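You operate a simulated robot arm through the tools that you are given. There is no shell and no other tool.

You are at the controls of a simulated robot arm. One attempt, no reset.

TASK
Mask the glass tile with the shape on the job card.
Fine: Wipe the dust off with the pad first, roll the card down in the fixture, then lift it back to its place. Put the tools back. What is to be rubbed or washed off counts as gone when no trace of it is left.

It is judged by the outcome, as a careful person would: the job done as asked, and still so three seconds after it is handed in. It fails if anything else is knocked over, pushed out of place, dropped, spilled or broken.

THE ROBOT
A 7-joint arm with a two-finger parallel gripper, fixed in place. Base frame: the origin is at the foot of the arm, x ahead of it, y to its left, z up; the work surface is at about z = 0.86. Units: m, rad, N and s.
With the tool pointing down near the work surface it reaches from about 0.36 to 0.78 m from the base axis. Its first joint turns from -2.897 to 2.897 rad. Payload 3.91 kg.
The tool frame sits at the grasp point between the pads (the TCP): z along the fingers, y along the line on which they close. The tips reach 0.03 m beyond it. The gripper opens to 0.11 m. The fingers are 0.02 m wide and 0.01 m thick; the gripper's body (0.048 by 0.112 m) begins 0.055 m behind the TCP.
Orientation is that of the tool frame in the base frame, as a unit quaternion [x, y, z, w]. With the fingers straight down and closing along the base's y, the tool's x points along the base's -x, its y along +y and its z along -z.

THE INTERFACE
- The arm moves only by the tool arm_command. Its argument "commands" is a list of rows, each a list of 6 numbers: the shift along the tool's x, y, z in units of 40 mm (1.0 is 40 mm), then the turn, a rotation vector about the tool's x, y, z in units of 4 degrees (1.0 is 4 degrees). In form: [[x, y, z, rx, ry, rz], ...]. A call has 1 to 20 rows; each row shifts and turns the commanded pose from where the row before left it, along the tool's axes as they then stand. "fingers" is the closure in counts, from 0 (fully open) to 255 (shut), set as the call begins (left out, the last holds). A call with a number of a shift or a turn outside -1 to 1 is refused whole. Each row takes 0.2 s and may step no farther than 0.05 m and 0.15 rad from the row before; otherwise, or with a gripper value out of range, the whole call is refused. A pose out of reach is approached as far as the arm can. The call stops where the force on the tool passes 40 N (or 10 N more than at its start, if that is more) or the arm is blocked; 0.2 s more then pass. Each finger travels about 0.153 m/s and halts on what it meets, pressing with about 39 N; the grip force reading is that of the motor and also rises with nothing between the fingers. The clock runs only during rows and for 0.2 s after the last one: add rows that do not move to give the fingers time. It gives the time, the measured TCP pose, the force on the tool (base axes), the opening and the grip force at its end, in the units of the frame above (readings bear some noise), with the torque about the TCP (base axes, N m) and any sound that the robot's microphone picked up.
- Cameras (640 x 400 px; columns grow to the right, rows downward): "scene" is fixed at [0.0506, -0.4987, 1.4655]; the picture's right is [0.39, -0.92, 0.00], its down [-0.85, -0.36, -0.39] and it looks along [0.36, 0.15, -0.92] (base axes); focal length 214 px, centre (320, 200). "wrist" rides on the gripper at [0.077, 0.007, -0.115] in the tool frame; the picture's right is [-0.09, 1.00, 0.00], its down [-0.80, -0.07, -0.59] and it looks along [-0.59, -0.05, 0.80] (tool axes); focal length 270 px, centre (320, 200). There is no depth. A picture from a camera that has moved, and an enlarged one, comes with that camera's place and axes in the base frame and with its lens.
- capture(camera): a new picture of that camera. It takes no simulated time.
- raise_lower(by): slides the trunk up (or, below 0, down) by that many m; the arm rides with it, the base frame stays. It gives what a move gives, with no picture.
- enlarge(camera, box): a new picture of the part [left, top, right, bottom] of that camera's present view, enlarged. It takes no simulated time.
- sign_off(): hands the job in; it is judged then, once.

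Nothing tells you positions but the pictures and the camera data. Unless the task says otherwise, let go and move clear before handing in.

The tools are called after ">>>" as a command line: name --pt "numbers of a row" for each row, then --argument value for the rest, lists and objects as JSON in quotes. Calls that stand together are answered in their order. arm_command: Moves the arm, as the interface text tells. Its arguments: {"type":"object","properties":{"commands":{"type":"array"},"fingers":{"type":"number"}},"required":["commands"]} The other tools are called the same way: raise_lower (by) slides the trunk up or down; capture (camera) takes a picture; enlarge (camera, box) takes an enlarged picture of a part of a camera's view; sign_off () hands the job in.

At the start:

```text
t: 0.0
eef_pos: [0.3313, -0.4016, 1.2048]
orientation: [0.0, 1.0, 0.0, 0.0]
contact_force: [-0.2, -0.2, 0.2]
ft_torque: [0.01, -0.01, -0.03]
grip_width: 0.1098
grasp_force: 0.1
trunk travel left (down, up): [-0.55, 0.06]
```

scene: 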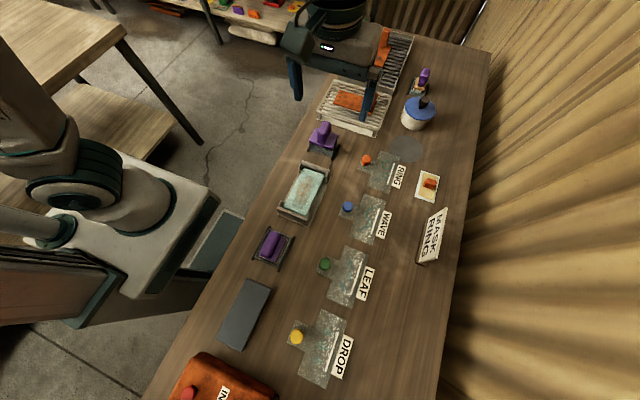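
wrist: 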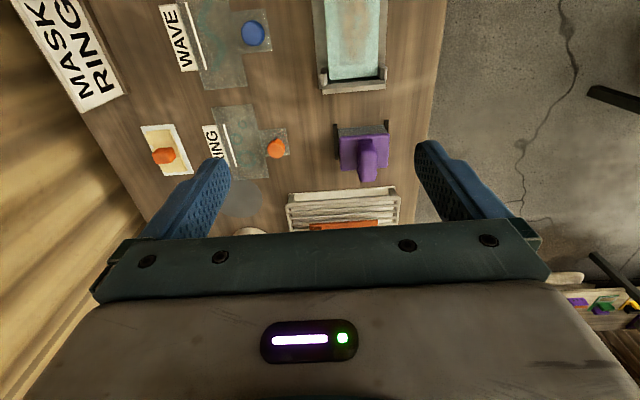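

I see a workbench with a job card reading "MASK RING", four stencil cards (RING, WAVE, LEAF, DROP) with coloured knobs, a fixture with a glass tile, a purple roller, pads and other items. I'll first take closer pictures to work out what each thing is.

>>> enlarge --camera "scene" --box '[300, 20, 480, 140]'

>>> enlarge --camera "scene" --box '[260, 110, 460, 270]'

>>> enlarge --camera "scene" --box '[160, 210, 400, 400]'

>>> capture --camera "wrist"

```text
3.33 times, centred on (390, 80) of scene
camera zoom: at [0.0506, -0.4987, 1.4655], right [0.39, -0.92, 0.0], down [-0.85, -0.36, -0.39], along [0.36, 0.15, -0.92], focal length 715 px, centre (87, 600)
```

zoom: 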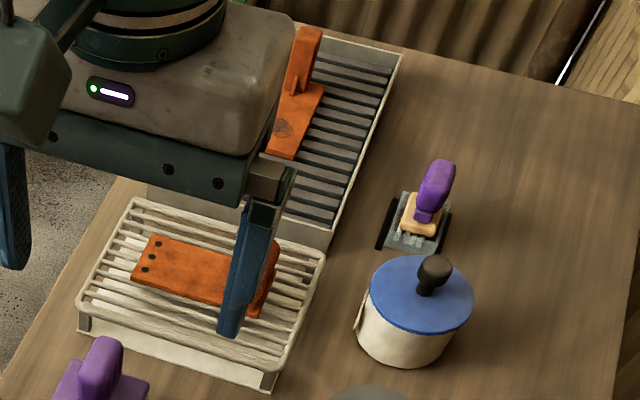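

```text
2.50 times, centred on (360, 190) of scene
camera zoom: at [0.0506, -0.4987, 1.4655], right [0.39, -0.92, 0.0], down [-0.85, -0.36, -0.39], along [0.36, 0.15, -0.92], focal length 536 px, centre (220, 225)
```

zoom: 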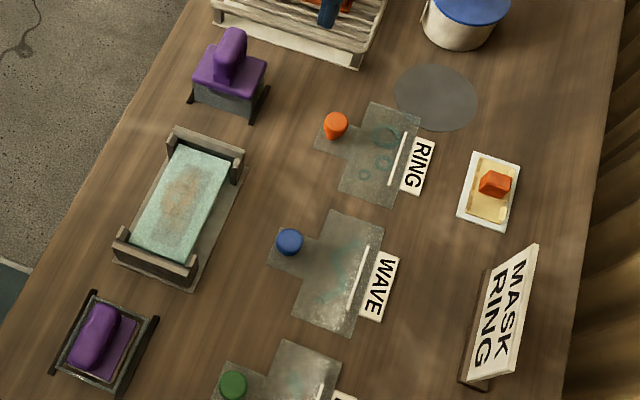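

```text
2.11 times, centred on (280, 305) of scene
camera zoom: at [0.0506, -0.4987, 1.4655], right [0.39, -0.92, 0.0], down [-0.85, -0.36, -0.39], along [0.36, 0.15, -0.92], focal length 452 px, centre (404, -21)
```

zoom: 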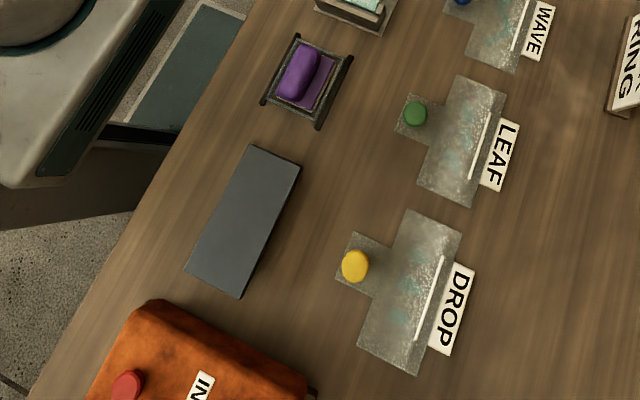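

```text
taken
camera wrist: at [0.2566, -0.3954, 1.3181], right [0.09, 1.0, 0.0], down [0.8, -0.07, 0.59], along [0.59, -0.05, -0.8], focal length 270 px, centre (320, 200)
```

wrist: 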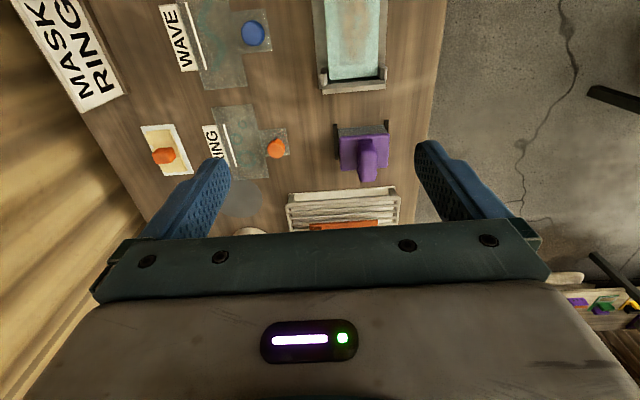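

The bench runs along x at negative y; the fixture with the tile looks to be near (0.30, -0.34). I'll look closer with the wrist camera before moving.

>>> enlarge --camera "wrist" --box '[280, 0, 440, 100]'

>>> enlarge --camera "wrist" --box '[130, 90, 290, 190]'

>>> enlarge --camera "wrist" --box '[280, 90, 440, 240]'

>>> enlarge --camera "scene" --box '[230, 110, 350, 280]'

>>> enlarge --camera "scene" --box '[340, 130, 460, 270]'

>>> enlarge --camera "scene" --box '[140, 330, 290, 400]'

```text
4.00 times, centred on (360, 50) of wrist
camera zoom: at [0.2566, -0.3954, 1.3181], right [0.09, 1.0, 0.0], down [0.8, -0.07, 0.59], along [0.59, -0.05, -0.8], focal length 1081 px, centre (160, 800)
```

zoom: 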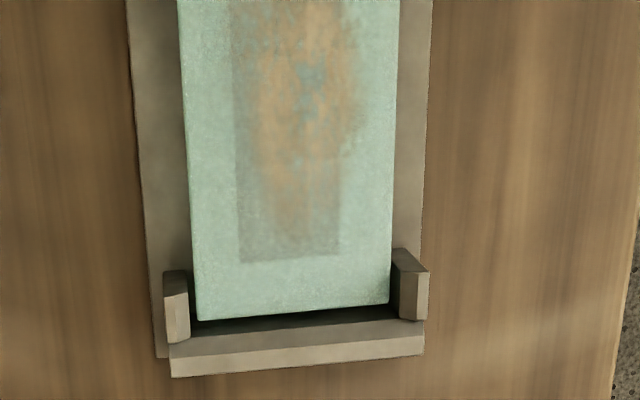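

```text
4.00 times, centred on (210, 140) of wrist
camera zoom: at [0.2566, -0.3954, 1.3181], right [0.09, 1.0, 0.0], down [0.8, -0.07, 0.59], along [0.59, -0.05, -0.8], focal length 1081 px, centre (760, 440)
```

zoom: 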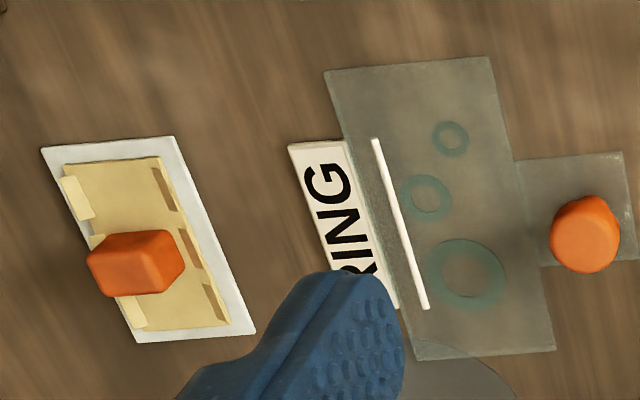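

```text
2.67 times, centred on (360, 165) of wrist
camera zoom: at [0.2566, -0.3954, 1.3181], right [0.09, 1.0, 0.0], down [0.8, -0.07, 0.59], along [0.59, -0.05, -0.8], focal length 721 px, centre (213, 293)
```

zoom: 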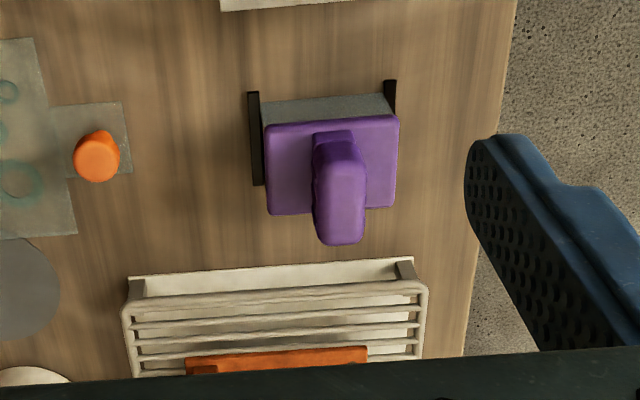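

```text
2.35 times, centred on (290, 195) of scene
camera zoom: at [0.0506, -0.4987, 1.4655], right [0.39, -0.92, 0.0], down [-0.85, -0.36, -0.39], along [0.36, 0.15, -0.92], focal length 505 px, centre (391, 212)
```

zoom: 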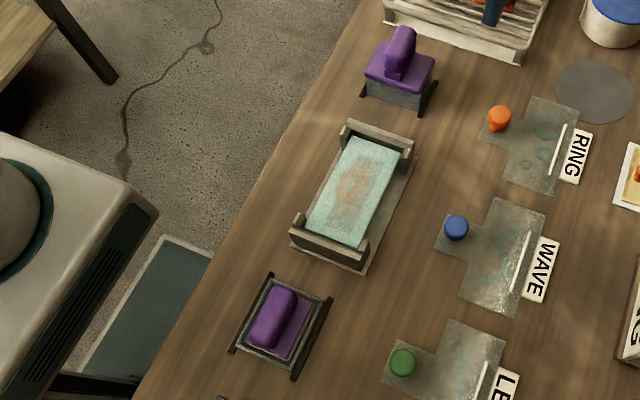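

```text
2.86 times, centred on (400, 200) of scene
camera zoom: at [0.0506, -0.4987, 1.4655], right [0.39, -0.92, 0.0], down [-0.85, -0.36, -0.39], along [0.36, 0.15, -0.92], focal length 613 px, centre (91, 200)
```

zoom: 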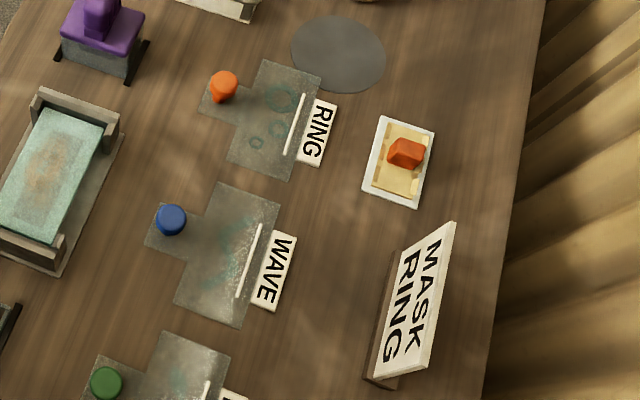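

```text
4.27 times, centred on (215, 365) of scene
camera zoom: at [0.0506, -0.4987, 1.4655], right [0.39, -0.92, 0.0], down [-0.85, -0.36, -0.39], along [0.36, 0.15, -0.92], focal length 915 px, centre (768, -504)
```

zoom: 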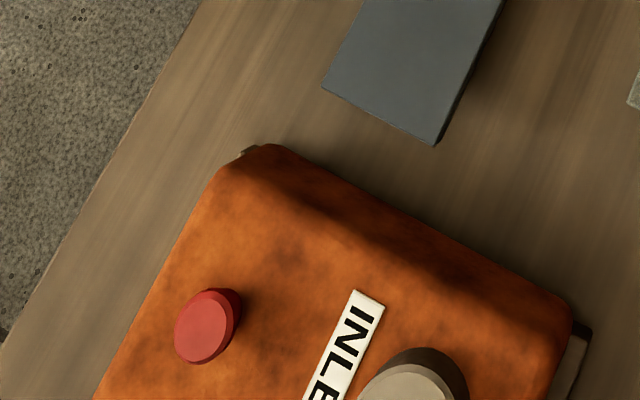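

The third and fourth purple/orange tools lie out of reach, so the two near the fixture are likely the pad and roller. I'll move above the one at about (0.47, -0.33) to see it well.

>>> arm_command --pt "-0.05 0.45 0.78 0 0 0" --pt "-0.05 0.45 0.78 0 0 0" --pt "-0.05 0.45 0.78 0 0 0" --pt "-0.05 0.45 0.78 0 0 0" --fingers 0

>>> capture --camera "wrist"

>>> enlarge --camera "wrist" --box '[240, 90, 420, 240]'

```text
t: 1.0
eef_pos: [0.3386, -0.3287, 1.0805]
orientation: [0.0, 1.0, 0.0, 0.0]
contact_force: [0.7, 0.0, 0.9]
ft_torque: [-0.01, -0.04, -0.03]
grip_width: 0.1102
grasp_force: 0.1
trunk travel left (down, up): [-0.55, 0.06]
```

```text
taken
camera wrist: at [0.2634, -0.3219, 1.1934], right [0.09, 1.0, 0.0], down [0.8, -0.07, 0.59], along [0.59, -0.05, -0.8], focal length 270 px, centre (320, 200)
```

wrist: 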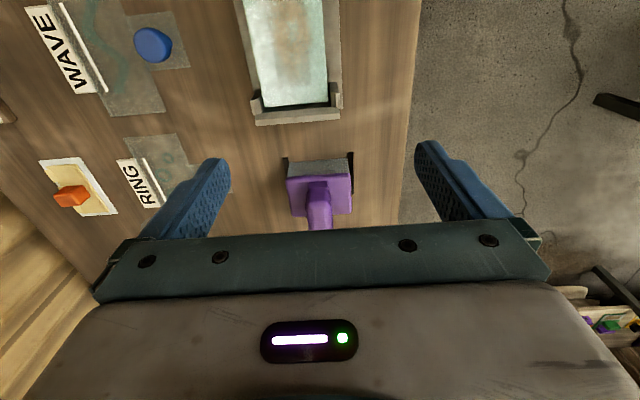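

```text
2.67 times, centred on (330, 165) of wrist
camera zoom: at [0.2634, -0.3219, 1.1934], right [0.09, 1.0, 0.0], down [0.8, -0.07, 0.59], along [0.59, -0.05, -0.8], focal length 721 px, centre (293, 293)
```

zoom: 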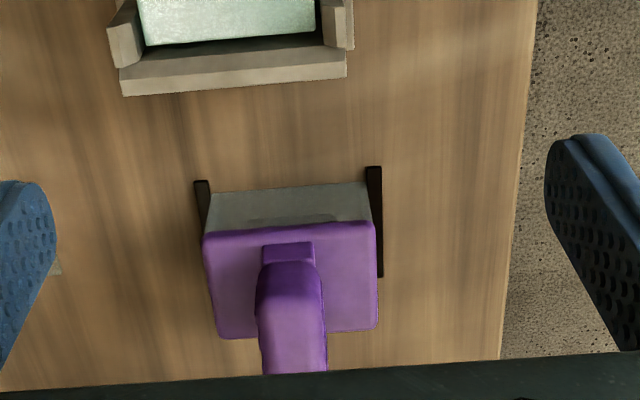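

The block at about (0.47, -0.33) has a grey felt-like base under a purple cap with an upright handle, so it is probably the pad. Next I'll tilt the wrist to look at the other purple tool near (0.10, -0.34) and at the fixture.

>>> arm_command --pt "0.73 -0.18 -0.58 0 0 0" --pt "0.73 -0.18 -0.58 0 0 0" --pt "0.73 -0.18 -0.58 0 0 0" --pt "0 0 0 0 1 0" --pt "0 0 0 0 1 0" --pt "0 0 0 0 1 0" --pt "0 0 0 0 1 0" --pt "0 0 0 0 1 0" --pt "0 0 0 0 1 0" --pt "0 0 0 0 1 0" --pt "0 0 0 0 1 0" --pt "0 0 0 0 1 0"

>>> capture --camera "wrist"

>>> enlarge --camera "wrist" --box '[240, 20, 440, 220]'

>>> capture --camera "scene"

```text
t: 3.6
eef_pos: [0.2538, -0.351, 1.1489]
orientation: [0.0, 0.951, 0.0, -0.309]
contact_force: [-0.7, -0.3, 0.9]
ft_torque: [-0.01, -0.01, 0.02]
grip_width: 0.11
grasp_force: 0.0
trunk travel left (down, up): [-0.55, 0.06]
```

```text
taken
camera wrist: at [0.2605, -0.3445, 1.286], right [0.07, 1.0, -0.05], down [1.0, -0.07, 0.01], along [0.01, -0.05, -1.0], focal length 270 px, centre (320, 200)
```

wrist: 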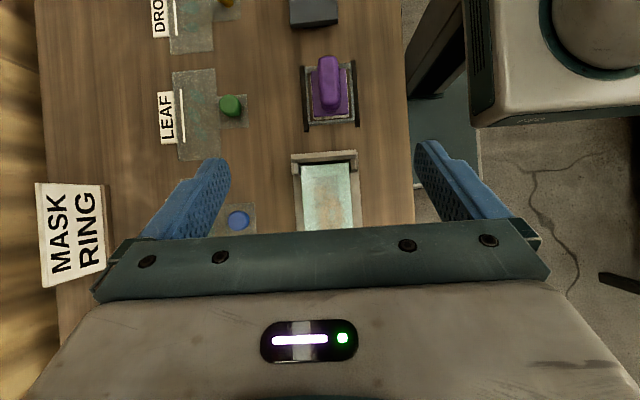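

```text
2.00 times, centred on (340, 120) of wrist
camera zoom: at [0.2605, -0.3445, 1.286], right [0.07, 1.0, -0.05], down [1.0, -0.07, 0.01], along [0.01, -0.05, -1.0], focal length 541 px, centre (280, 360)
```

zoom: 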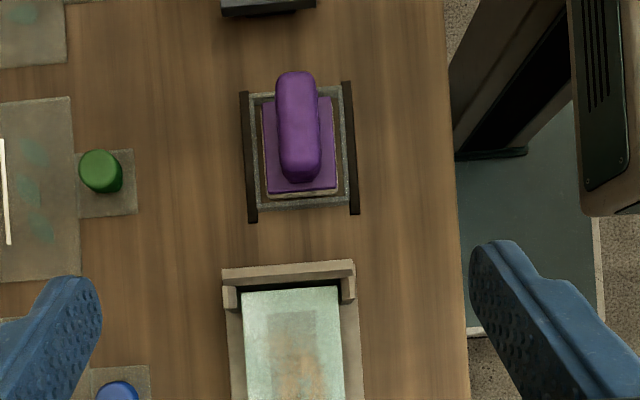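

```text
taken
```

scene: 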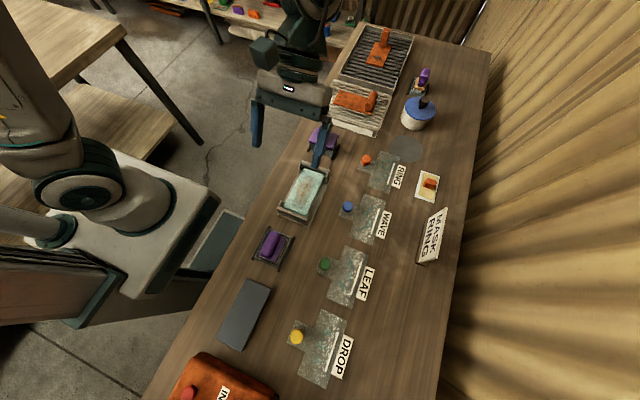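

The second purple tool at about (0.10, -0.34) has a cream layer under a purple body and sits in a grey tray. I'll zoom in on both tools and take a lower, more sideways view to tell pad from roller.

>>> enlarge --camera "scene" --box '[245, 222, 301, 270]'

>>> enlarge --camera "scene" --box '[400, 60, 440, 100]'

>>> enlarge --camera "wrist" --box '[290, 45, 370, 135]'

>>> arm_command --pt "0 0 0 0 -1 0" --pt "0 0 0 0 -1 0" --pt "0 0 0 0 -1 0" --pt "0 0 0 0 -1 0" --pt "0 0 0 0 -1 0" --pt "0 0 0 0 -1 0" --pt "0 0 0 0 -1 0" --pt "0 0 0 0 -1 0" --pt "0 0 0 0 -1 0" --pt "-0.6 0.1 0.7 0 0 0" --pt "-0.6 0.1 0.7 0 0 0" --pt "-0.6 0.1 0.7 0 0 0" --pt "0 0 0 0 -1 0" --pt "0 0 0 0 -1 0" --pt "0 0 0 0 -1 0" --pt "0 0 0 0 -1 0" --pt "0 0 0 0 -1 0" --pt "0 0 0 0 -1 0" --pt "0 0 0 0 -1 0"

>>> capture --camera "wrist"

>>> enlarge --camera "wrist" --box '[240, 120, 420, 240]'

```text
8.33 times, centred on (273, 246) of scene
camera zoom: at [0.0506, -0.4987, 1.4655], right [0.39, -0.92, 0.0], down [-0.85, -0.36, -0.39], along [0.36, 0.15, -0.92], focal length 1787 px, centre (712, -183)
```

zoom: 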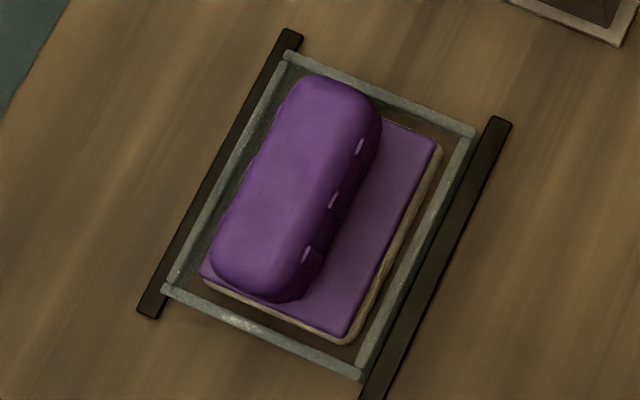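

```text
10.00 times, centred on (420, 80) of scene
camera zoom: at [0.0506, -0.4987, 1.4655], right [0.39, -0.92, 0.0], down [-0.85, -0.36, -0.39], along [0.36, 0.15, -0.92], focal length 2145 px, centre (-680, 1400)
```

zoom: 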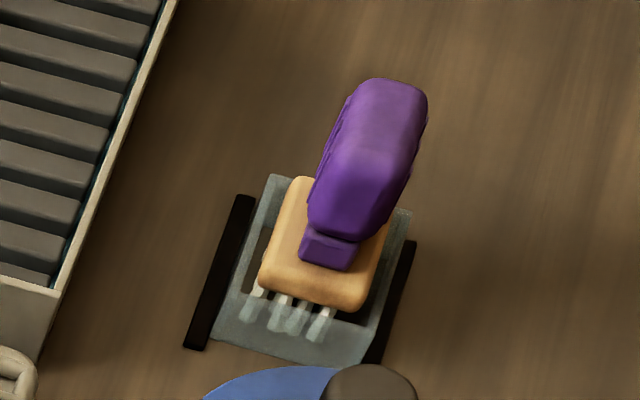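

```text
4.44 times, centred on (330, 90) of wrist
camera zoom: at [0.2605, -0.3445, 1.286], right [0.07, 1.0, -0.05], down [1.0, -0.07, 0.01], along [0.01, -0.05, -1.0], focal length 1201 px, centre (276, 689)
```

zoom: 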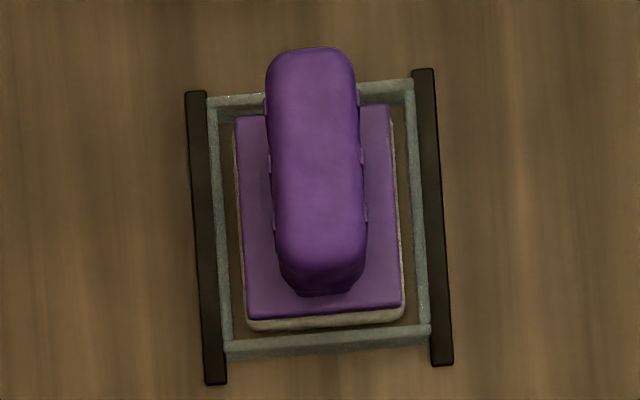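

```text
t: 7.6
eef_pos: [0.3237, -0.3397, 1.0642]
orientation: [0.0, 0.97, 0.0, 0.242]
contact_force: [0.8, 0.7, 0.0]
ft_torque: [0.03, 0.01, -0.04]
grip_width: 0.1101
grasp_force: 0.1
trunk travel left (down, up): [-0.55, 0.06]
```

```text
taken
camera wrist: at [0.2041, -0.3331, 1.1284], right [0.08, 1.0, 0.04], down [0.43, -0.07, 0.9], along [0.9, -0.05, -0.43], focal length 270 px, centre (320, 200)
```

wrist: 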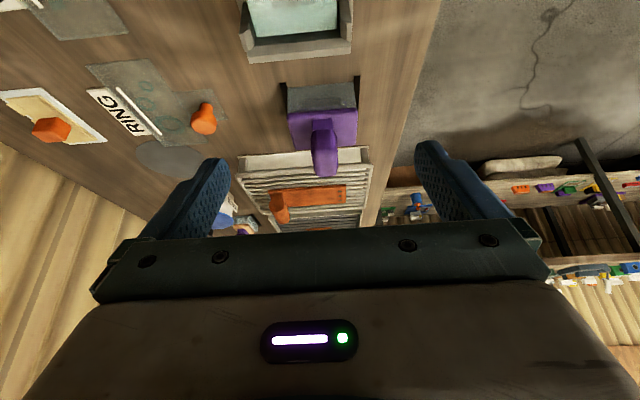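

```text
3.33 times, centred on (330, 180) of wrist
camera zoom: at [0.2041, -0.3331, 1.1284], right [0.08, 1.0, 0.04], down [0.43, -0.07, 0.9], along [0.9, -0.05, -0.43], focal length 901 px, centre (287, 267)
```

zoom: 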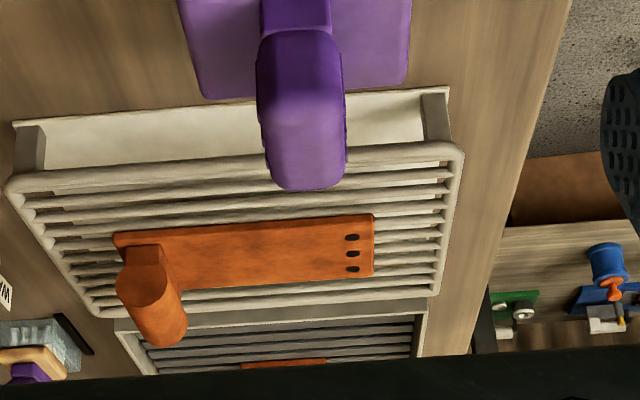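

>>> enlarge --camera "wrist" --box '[270, 60, 380, 190]'

>>> enlarge --camera "wrist" --box '[80, 50, 240, 180]'

>>> enlarge --camera "scene" --box '[270, 120, 350, 180]'

>>> capture --camera "scene"

```text
3.08 times, centred on (325, 125) of wrist
camera zoom: at [0.2041, -0.3331, 1.1284], right [0.08, 1.0, 0.04], down [0.43, -0.07, 0.9], along [0.9, -0.05, -0.43], focal length 832 px, centre (305, 431)
```

zoom: 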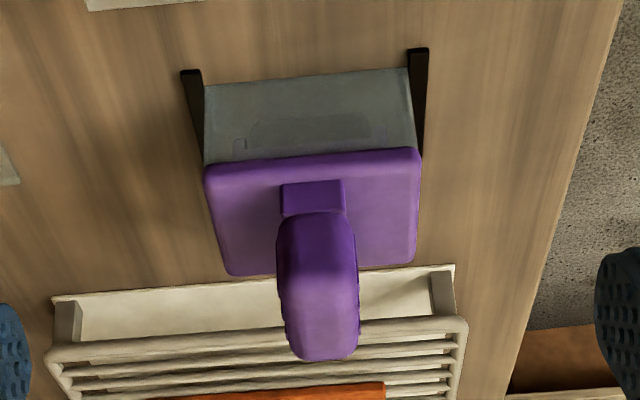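

```text
3.08 times, centred on (160, 115) of wrist
camera zoom: at [0.2041, -0.3331, 1.1284], right [0.08, 1.0, 0.04], down [0.43, -0.07, 0.9], along [0.9, -0.05, -0.43], focal length 832 px, centre (812, 462)
```

zoom: 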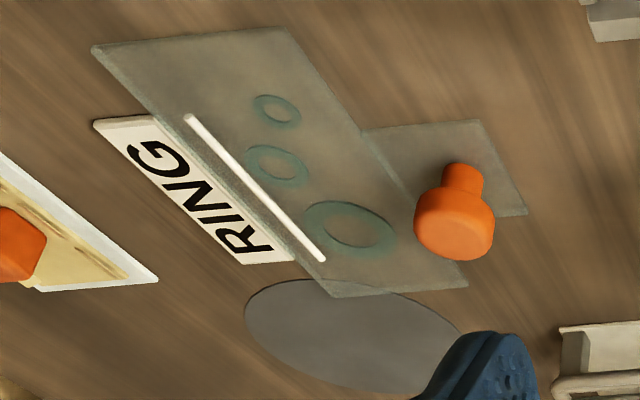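

```text
6.67 times, centred on (310, 150) of scene
camera zoom: at [0.0506, -0.4987, 1.4655], right [0.39, -0.92, 0.0], down [-0.85, -0.36, -0.39], along [0.36, 0.15, -0.92], focal length 1430 px, centre (387, 533)
```

zoom: 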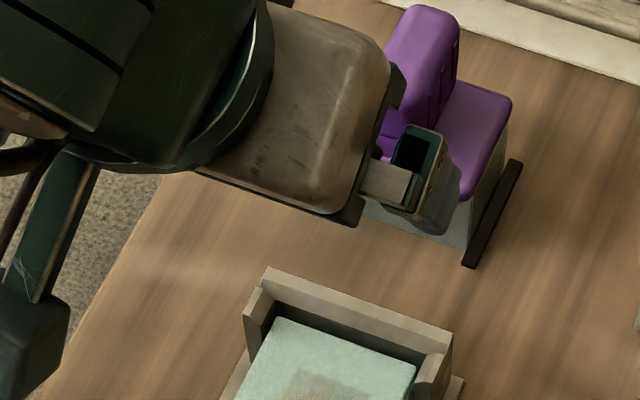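

```text
taken
```

scene: 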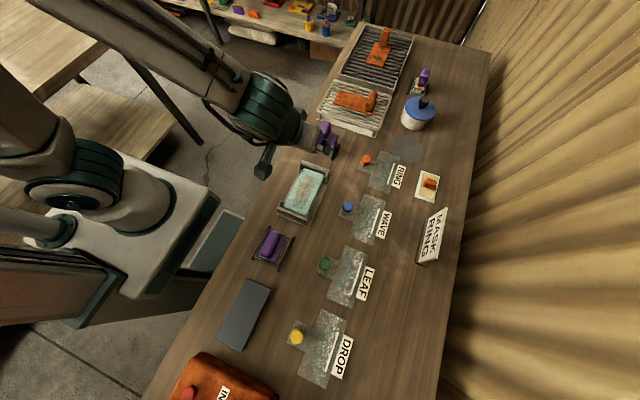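

The tool at (0.10, -0.34) is a purple backing with a cream felt layer: that's the pad. The far one is a brush, and the one at (0.47, -0.34) on the grey stand is the roller. I'll look straight down at the fixture and the cards next.

>>> arm_command --pt "0 0 0 0 1 0" --pt "0 0 0 0 1 0" --pt "0 0 0 0 1 0" --pt "0 0 0 0 1 0" --pt "0 0 0 0 1 0" --pt "0 0 0 0 1 0" --pt "0 0 0 0 1 0" --pt "0 0 0 0 1 0" --pt "0 0 0 0 1 0" --pt "0 0 0 0 1 0" --pt "0 0 0 0 1 0" --pt "0 0 0 0 1 0" --pt "0 0 0 0 1 0" --pt "0 0 0 0 1 0" --pt "0 0 0 0 1 0" --pt "0 0 0 0 1 0" --pt "-0.285 -0.12 -0.67 0 0 0" --pt "-0.285 -0.12 -0.67 0 0 0" --pt "-0.285 -0.12 -0.67 0 0 0" --pt "-0.285 -0.12 -0.67 0 0 0"

>>> capture --camera "wrist"

>>> enlarge --camera "wrist" --box '[260, 40, 400, 200]'

>>> enlarge --camera "wrist" --box '[140, 60, 280, 240]'

```text
t: 11.8
eef_pos: [0.424, -0.3589, 1.125]
orientation: [0.0, 0.951, 0.0, -0.308]
contact_force: [-0.7, -0.7, 0.3]
ft_torque: [0.01, -0.01, 0.01]
grip_width: 0.1099
grasp_force: 0.1
trunk travel left (down, up): [-0.55, 0.06]
```

```text
taken
camera wrist: at [0.4302, -0.3535, 1.2625], right [0.07, 1.0, -0.05], down [1.0, -0.07, 0.01], along [0.01, -0.05, -1.0], focal length 270 px, centre (320, 200)
```

wrist: 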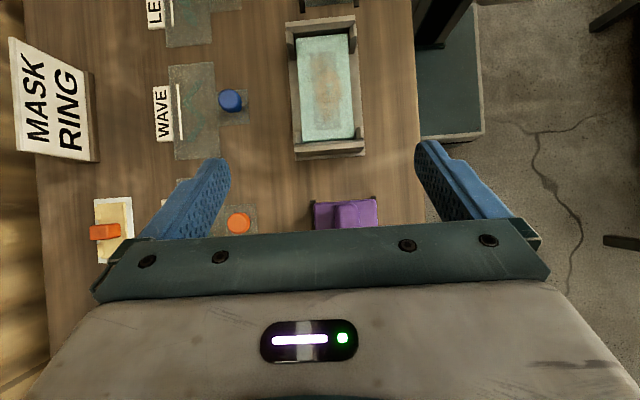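

```text
2.50 times, centred on (330, 120) of wrist
camera zoom: at [0.4302, -0.3535, 1.2625], right [0.07, 1.0, -0.05], down [1.0, -0.07, 0.01], along [0.01, -0.05, -1.0], focal length 676 px, centre (295, 400)
```

zoom: 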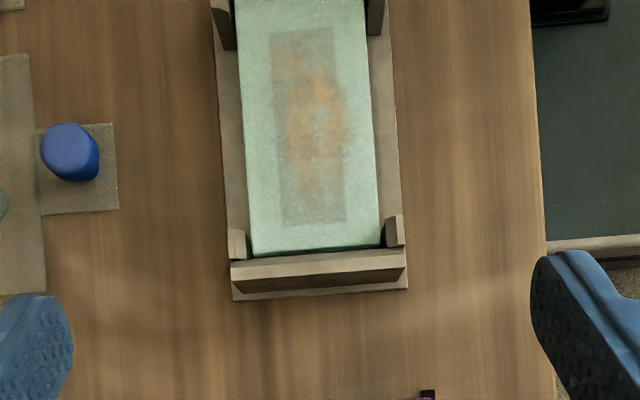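

```text
2.22 times, centred on (210, 150) of wrist
camera zoom: at [0.4302, -0.3535, 1.2625], right [0.07, 1.0, -0.05], down [1.0, -0.07, 0.01], along [0.01, -0.05, -1.0], focal length 601 px, centre (564, 311)
```

zoom: 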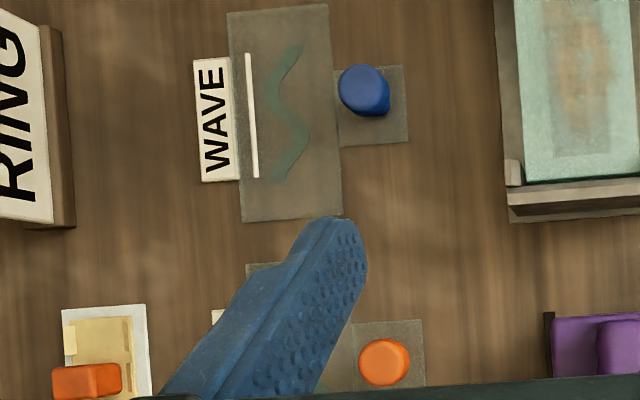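

The tile measures about 0.147 x 0.071 m, centred near (0.278, -0.354), with dust in the middle. The cards match it in size, and the RING card is centred near (0.456, -0.555) with its knob at about (0.457, -0.495). Next I'll go over the pad with the tool vertical for a closer look.

>>> arm_command --pt "0 0 0 0 -1 0" --pt "0 0 0 0 -1 0" --pt "0 0 0 0 -1 0" --pt "0 0 0 0 -1 0" --pt "0 0 0 0 -1 0" --pt "0 0 0 0 -1 0" --pt "0 0 0 0 -1 0" --pt "0 0 0 0 -1 0" --pt "0 0 0 0 -1 0" --pt "0.69 0.043 0.17 0 0 0" --pt "0.69 0.043 0.17 0 0 0" --pt "0.69 0.043 0.17 0 0 0" --pt "0.69 0.043 0.17 0 0 0" --pt "0.69 0.043 0.17 0 0 0" --pt "0.69 0.043 0.17 0 0 0" --pt "0.69 0.043 0.17 0 0 0" --pt "0.69 0.043 0.17 0 0 0" --pt "0.69 0.043 0.17 0 0 0" --pt "0.69 0.043 0.17 0 0 0" --pt "0.69 0.043 0.17 0 0 0"

>>> capture --camera "wrist"

>>> enlarge --camera "wrist" --box '[240, 20, 420, 240]'

>>> capture --camera "scene"

```text
t: 16.0
eef_pos: [0.1192, -0.3418, 1.0493]
orientation: [0.0, 1.0, 0.0, 0.0]
contact_force: [0.5, -0.3, -0.5]
ft_torque: [0.04, 0.0, -0.01]
grip_width: 0.1099
grasp_force: 0.1
trunk travel left (down, up): [-0.55, 0.06]
```

```text
taken
camera wrist: at [0.0435, -0.3354, 1.1637], right [0.09, 1.0, 0.0], down [0.8, -0.07, 0.6], along [0.59, -0.05, -0.8], focal length 270 px, centre (320, 200)
```

wrist: 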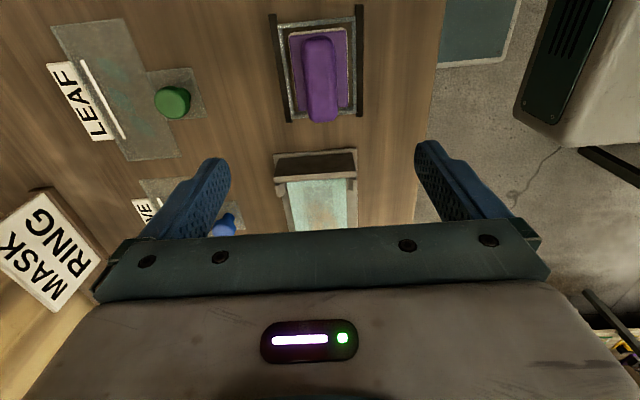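

```text
1.82 times, centred on (330, 130) of wrist
camera zoom: at [0.0435, -0.3354, 1.1637], right [0.09, 1.0, 0.0], down [0.8, -0.07, 0.6], along [0.59, -0.05, -0.8], focal length 491 px, centre (302, 327)
```

zoom: 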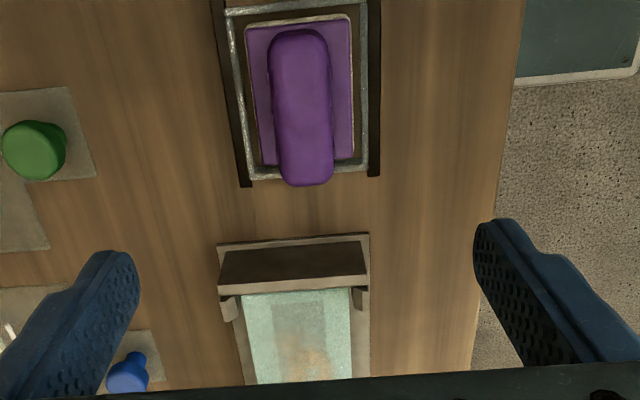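

```text
taken
```

scene: 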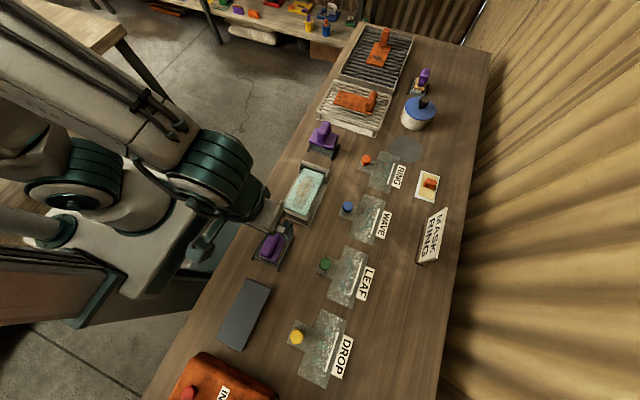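

The pad's handle looks to be centred near (0.100, -0.340), about 68 mm long along x and 30 mm wide, with its top at z≈0.917 and the plate top at z≈0.879. I'll come down closer above it and check again.

>>> arm_command --pt "0.16 0.012 0.745 0 0 0" --pt "0.16 0.012 0.745 0 0 0" --pt "0.16 0.012 0.745 0 0 0" --pt "0 0 0 0 0 0" --fingers 70

>>> capture --camera "wrist"

>>> enlarge --camera "wrist" --box '[220, 60, 440, 260]'

>>> enlarge --camera "scene" --box '[220, 190, 330, 290]'

```text
t: 17.0
eef_pos: [0.1037, -0.3393, 0.9598]
orientation: [0.0, 1.0, 0.0, 0.0]
contact_force: [0.5, 0.1, 0.5]
ft_torque: [-0.02, 0.01, -0.01]
grip_width: 0.08
grasp_force: 0.1
trunk travel left (down, up): [-0.55, 0.06]
```

```text
taken
camera wrist: at [0.0281, -0.333, 1.0743], right [0.09, 1.0, 0.0], down [0.8, -0.07, 0.59], along [0.59, -0.05, -0.8], focal length 270 px, centre (320, 200)
```

wrist: 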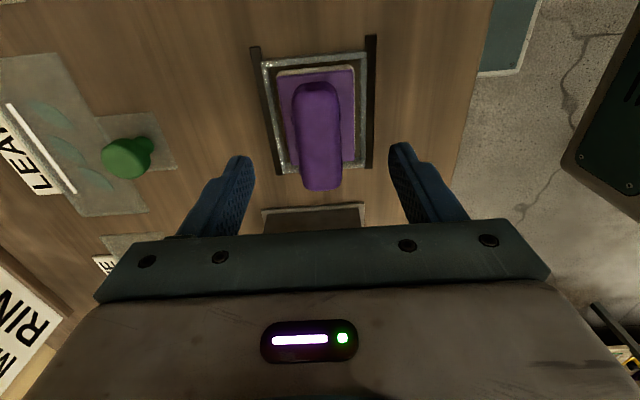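

```text
2.00 times, centred on (330, 160) of wrist
camera zoom: at [0.0281, -0.333, 1.0743], right [0.09, 1.0, 0.0], down [0.8, -0.07, 0.59], along [0.59, -0.05, -0.8], focal length 541 px, centre (300, 280)
```

zoom: 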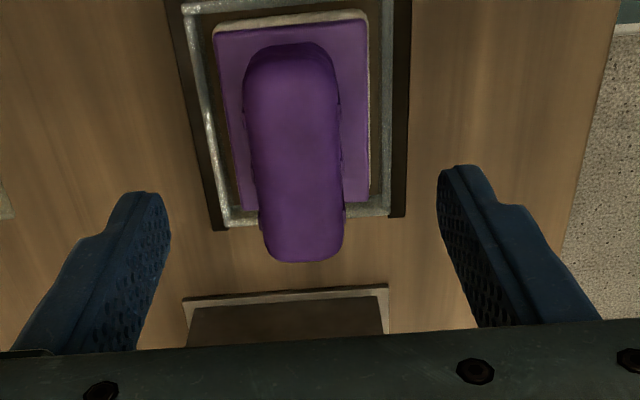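

```text
4.00 times, centred on (275, 240) of scene
camera zoom: at [0.0506, -0.4987, 1.4655], right [0.39, -0.92, 0.0], down [-0.85, -0.36, -0.39], along [0.36, 0.15, -0.92], focal length 858 px, centre (500, 40)
```

zoom: 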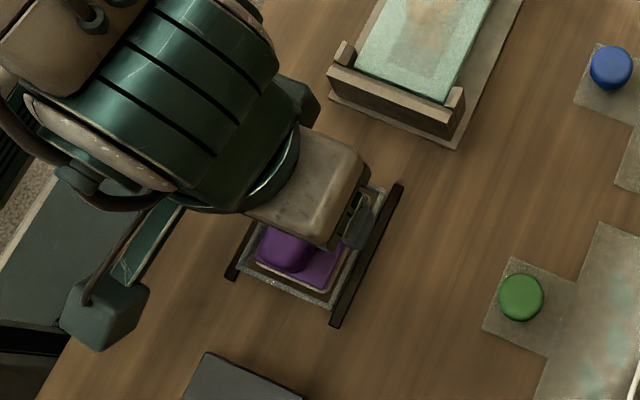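

The handle is centred between the fingers (centre about (0.1005, -0.340)). I'll descend to TCP z≈0.918 and then check before gripping.

>>> arm_command --pt "0.07 -0.02 0.5 0 0 0" --pt "0 0 0.5 0 0 0" --pt "0 0 0 0 0 0"

>>> enlarge --camera "wrist" --box '[220, 60, 440, 260]'

>>> enlarge --camera "scene" --box '[220, 190, 330, 290]'

```text
t: 17.8
eef_pos: [0.0972, -0.3398, 0.9207]
orientation: [0.0, 1.0, 0.0, 0.0]
contact_force: [-0.4, 0.7, 0.5]
ft_torque: [0.0, 0.02, 0.01]
grip_width: 0.0798
grasp_force: 0.0
trunk travel left (down, up): [-0.55, 0.06]
```

```text
2.00 times, centred on (330, 160) of wrist
camera zoom: at [0.0216, -0.3336, 1.0346], right [0.09, 1.0, 0.0], down [0.8, -0.07, 0.59], along [0.59, -0.05, -0.8], focal length 541 px, centre (300, 280)
```

zoom: 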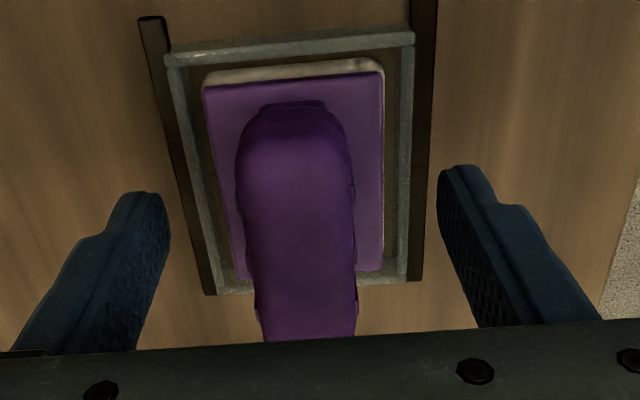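

```text
4.00 times, centred on (275, 240) of scene
camera zoom: at [0.0506, -0.4987, 1.4655], right [0.39, -0.92, 0.0], down [-0.85, -0.36, -0.39], along [0.36, 0.15, -0.92], focal length 858 px, centre (500, 40)
```

zoom: 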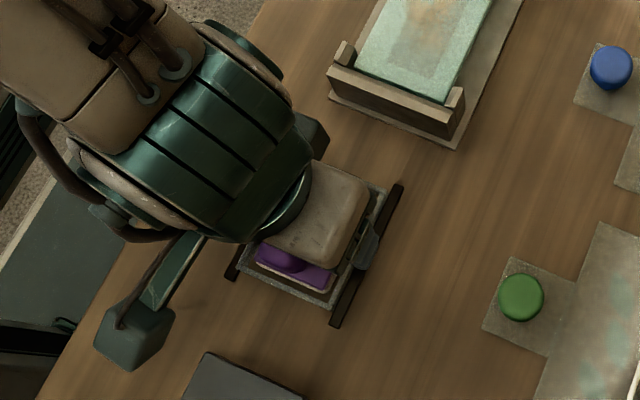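

Reach is fine and the handle lies between the fingers. I'll lower 4 mm more and close on the handle.

>>> arm_command --pt "-0.05 0 0.1 0 0 0" --pt "0 0 0 0 0 0"

>>> arm_command --pt "0 0 0 0 0 0" --pt "0 0 0 0 0 0" --pt "0 0 0 0 0 0" --pt "0 0 0 0 0 0" --fingers 255

>>> capture --camera "wrist"

```text
t: 18.4
eef_pos: [0.0992, -0.3394, 0.9161]
orientation: [0.0, 1.0, 0.0, 0.0]
contact_force: [-0.4, -0.5, 0.8]
ft_torque: [-0.03, 0.01, 0.0]
grip_width: 0.0802
grasp_force: 0.0
trunk travel left (down, up): [-0.55, 0.06]
```

```text
t: 19.4
eef_pos: [0.0988, -0.3406, 0.9155]
orientation: [0.0, 1.0, -0.001, 0.0]
contact_force: [0.6, -2.3, 1.8]
ft_torque: [0.0, 0.01, -0.05]
grip_width: 0.0276
grasp_force: 39.0
trunk travel left (down, up): [-0.55, 0.06]
```

```text
taken
camera wrist: at [0.0241, -0.3333, 1.0301], right [0.09, 1.0, 0.0], down [0.8, -0.07, 0.59], along [0.59, -0.05, -0.8], focal length 270 px, centre (320, 200)
```

wrist: 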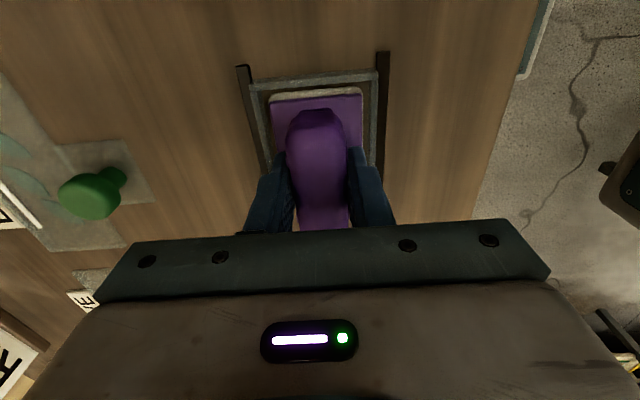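

Gripped at 27.6 mm. The pad's home grip pose is TCP (0.0988, -0.3406, 0.9155). I'll lift it straight up.

>>> arm_command --pt "0 0 -0.3 0 0 0" --pt "0 0 -0.7 0 0 0" --pt "0 0 -0.8 0 0 0" --pt "0 0 -0.8 0 0 0" --pt "0 0 0 0 0 0"

>>> capture --camera "wrist"

>>> enlarge --camera "scene" --box '[210, 180, 340, 290]'

```text
t: 20.6
eef_pos: [0.0986, -0.3396, 1.021]
orientation: [0.0, 1.0, -0.001, 0.0]
contact_force: [0.3, 0.1, -1.1]
ft_torque: [-0.01, 0.03, 0.03]
grip_width: 0.0275
grasp_force: 38.5
trunk travel left (down, up): [-0.55, 0.06]
```

```text
taken
camera wrist: at [0.0251, -0.3332, 1.1346], right [0.09, 1.0, 0.0], down [0.8, -0.07, 0.59], along [0.59, -0.05, -0.8], focal length 270 px, centre (320, 200)
```

wrist: 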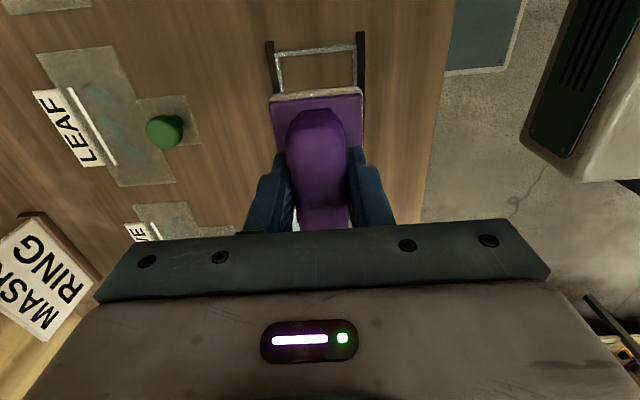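

```text
3.64 times, centred on (275, 235) of scene
camera zoom: at [0.0506, -0.4987, 1.4655], right [0.39, -0.92, 0.0], down [-0.85, -0.36, -0.39], along [0.36, 0.15, -0.92], focal length 780 px, centre (484, 73)
```

zoom: 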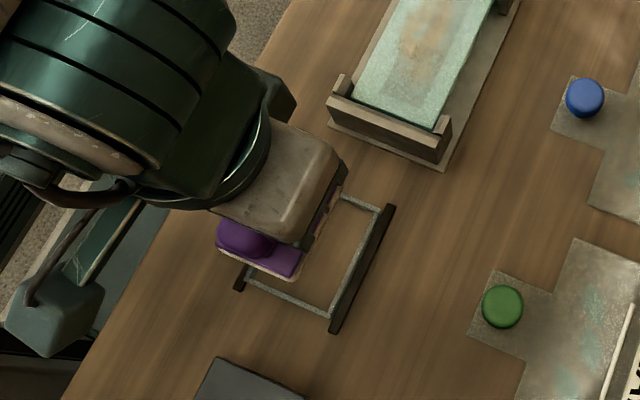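

The pad is held and its open frame stayed put. I'll carry it over the fixture at this height and look at the alignment before lowering.

>>> arm_command --pt "-0.888 -0.074 0 0 0 0" --pt "-0.888 -0.074 0 0 0 0" --pt "-0.888 -0.074 0 0 0 0" --pt "-0.888 -0.074 0 0 0 0" --pt "-0.888 -0.074 0 0 0 0" --pt "0 0 0.5 0 0 0" --pt "0 0 0 0 0 0"

>>> capture --camera "wrist"

>>> enlarge --camera "wrist" --box '[220, 60, 440, 240]'

>>> enlarge --camera "scene" --box '[260, 140, 350, 240]'

```text
t: 22.2
eef_pos: [0.2785, -0.3525, 1.0002]
orientation: [0.001, 1.0, 0.0, 0.0]
contact_force: [-0.3, -0.5, -1.8]
ft_torque: [0.0, 0.02, 0.01]
grip_width: 0.0275
grasp_force: 39.3
trunk travel left (down, up): [-0.55, 0.06]
```

```text
taken
camera wrist: at [0.2037, -0.3478, 1.1141], right [0.09, 1.0, 0.0], down [0.8, -0.07, 0.59], along [0.59, -0.05, -0.8], focal length 270 px, centre (320, 200)
```

wrist: 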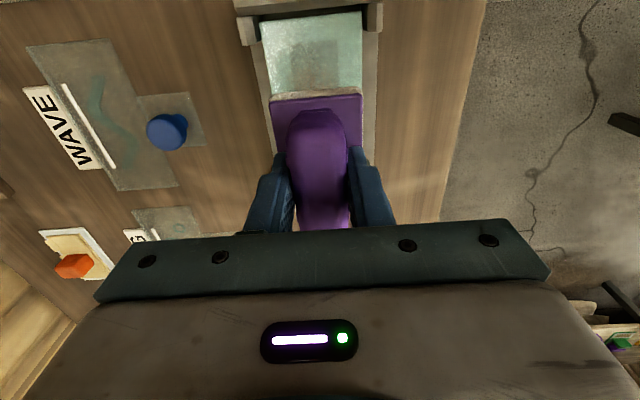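

```text
2.22 times, centred on (330, 150) of wrist
camera zoom: at [0.2037, -0.3478, 1.1141], right [0.09, 1.0, 0.0], down [0.8, -0.07, 0.59], along [0.59, -0.05, -0.8], focal length 601 px, centre (298, 311)
```

zoom: 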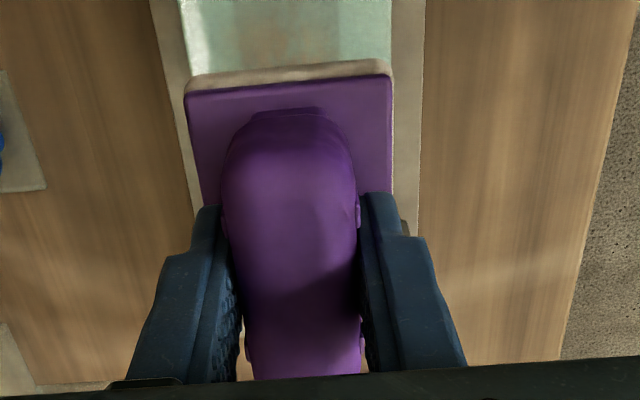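

```text
4.00 times, centred on (305, 190) of scene
camera zoom: at [0.0506, -0.4987, 1.4655], right [0.39, -0.92, 0.0], down [-0.85, -0.36, -0.39], along [0.36, 0.15, -0.92], focal length 858 px, centre (380, 240)
```

zoom: 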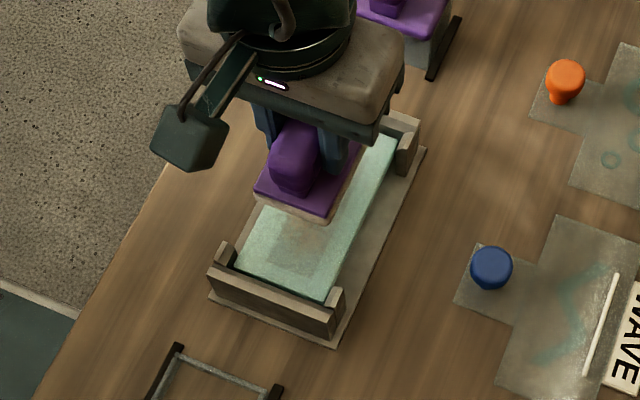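

The pad is centred over the tile, whose edges I put at x 0.211 to 0.354 and y -0.388 to -0.321. I'll lower to just above contact, then go down in small steps.

>>> arm_command --pt "0 -0.05 0.5 0 0 0" --pt "0 0 0.45 0 0 0" --pt "0 0 0 0 0 0"

>>> arm_command --pt "0 0 0.05 0 0 0" --pt "0 0 0.05 0 0 0" --pt "0 0 0 0 0 0"

>>> enlarge --camera "scene" --box '[260, 140, 350, 240]'

```text
t: 23.0
eef_pos: [0.2779, -0.3556, 0.9605]
orientation: [0.001, 1.0, 0.0, 0.001]
contact_force: [-0.6, -0.4, -0.2]
ft_torque: [-0.01, 0.01, 0.01]
grip_width: 0.0273
grasp_force: 39.3
trunk travel left (down, up): [-0.55, 0.06]
```

```text
t: 23.8
eef_pos: [0.2776, -0.3559, 0.9585]
orientation: [0.0, 1.0, 0.001, 0.001]
contact_force: [0.4, 0.1, -1.3]
ft_torque: [-0.01, 0.01, 0.01]
grip_width: 0.0276
grasp_force: 38.9
trunk travel left (down, up): [-0.55, 0.06]
```

```text
4.00 times, centred on (305, 190) of scene
camera zoom: at [0.0506, -0.4987, 1.4655], right [0.39, -0.92, 0.0], down [-0.85, -0.36, -0.39], along [0.36, 0.15, -0.92], focal length 858 px, centre (380, 240)
```

zoom: 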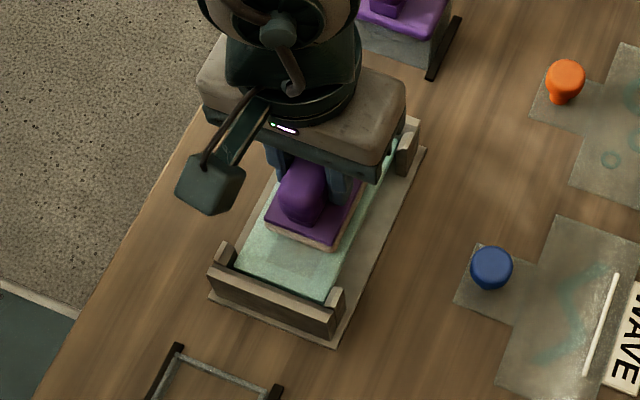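

>>> arm_command --pt "0 0 0.04 0 0 0" --pt "0 0 0 0 0 0"

>>> arm_command --pt "0 0 0.04 0 0 0" --pt "0 0 0 0 0 0"

>>> arm_command --pt "0 0 0.03 0 0 0" --pt "0 0 0 0 0 0"

```text
t: 24.4
eef_pos: [0.2776, -0.3567, 0.9557]
orientation: [0.0, 1.0, 0.0, 0.001]
contact_force: [0.7, 0.4, -1.2]
ft_torque: [-0.01, 0.01, 0.03]
grip_width: 0.0276
grasp_force: 38.9
trunk travel left (down, up): [-0.55, 0.06]
```

```text
t: 25.0
eef_pos: [0.2782, -0.3556, 0.9537]
orientation: [0.0, 1.0, 0.001, 0.0]
contact_force: [0.0, -0.1, -1.8]
ft_torque: [-0.02, 0.0, -0.04]
grip_width: 0.0275
grasp_force: 39.0
trunk travel left (down, up): [-0.55, 0.06]
```

```text
t: 25.6
eef_pos: [0.2779, -0.3557, 0.9547]
orientation: [0.0, 1.0, 0.0, 0.001]
contact_force: [0.3, -0.1, -1.9]
ft_torque: [0.01, -0.01, -0.01]
grip_width: 0.0274
grasp_force: 38.9
trunk travel left (down, up): [-0.55, 0.06]
```

>>> arm_command --pt "0 0 0.03 0 0 0" --pt "0 0 0 0 0 0"

>>> arm_command --pt "0 0 0.03 0 0 0" --pt "0 0 0 0 0 0"

>>> arm_command --pt "0 0 0.03 0 0 0" --pt "0 0 0 0 0 0"

>>> enlarge --camera "scene" --box '[280, 160, 340, 220]'

```text
t: 26.2
eef_pos: [0.2785, -0.3564, 0.9544]
orientation: [0.0, 1.0, -0.001, 0.0]
contact_force: [1.4, -0.6, 7.5]
ft_torque: [0.08, 0.17, -0.01]
grip_width: 0.0275
grasp_force: 38.8
trunk travel left (down, up): [-0.55, 0.06]
```

```text
t: 26.8
eef_pos: [0.2771, -0.3555, 0.9555]
orientation: [0.001, 1.0, -0.001, 0.001]
contact_force: [0.8, -1.8, 28.2]
ft_torque: [0.27, 0.43, 0.01]
grip_width: 0.0273
grasp_force: 39.1
trunk travel left (down, up): [-0.55, 0.06]
```

```text
t: 27.2
eef_pos: [0.2768, -0.3571, 0.9535]
orientation: [0.0, 1.0, -0.004, 0.002]
contact_force: [-3.3, 4.1, 21.8]
ft_torque: [0.61, 0.63, -0.04]
grip_width: 0.0273
grasp_force: 39.5
trunk travel left (down, up): [-0.55, 0.06]
stopped in row 2: the force on the tool passed its limit at 42 N (the readings are from after the stop); the commanded pose is now the measured one
```

```text
6.67 times, centred on (310, 190) of scene
camera zoom: at [0.0506, -0.4987, 1.4655], right [0.39, -0.92, 0.0], down [-0.85, -0.36, -0.39], along [0.36, 0.15, -0.92], focal length 1430 px, centre (387, 267)
```

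zoom: 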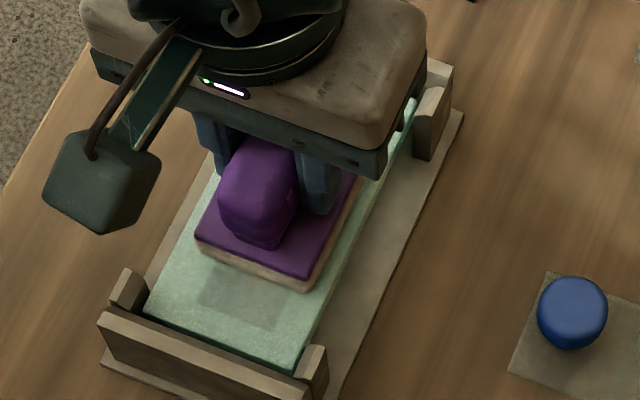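

Contact with the tile was felt at about TCP z≈0.954 and it is stiff; I'll ease off to a lighter press before wiping.

>>> arm_command --pt "0 0 -0.02 0 0 0" --pt "0 0 0 0 0 0"

```text
t: 27.8
eef_pos: [0.2765, -0.3574, 0.9544]
orientation: [0.0, 1.0, -0.002, 0.002]
contact_force: [-3.6, 5.3, 15.8]
ft_torque: [0.44, 0.39, 0.0]
grip_width: 0.0273
grasp_force: 39.0
trunk travel left (down, up): [-0.55, 0.06]
```

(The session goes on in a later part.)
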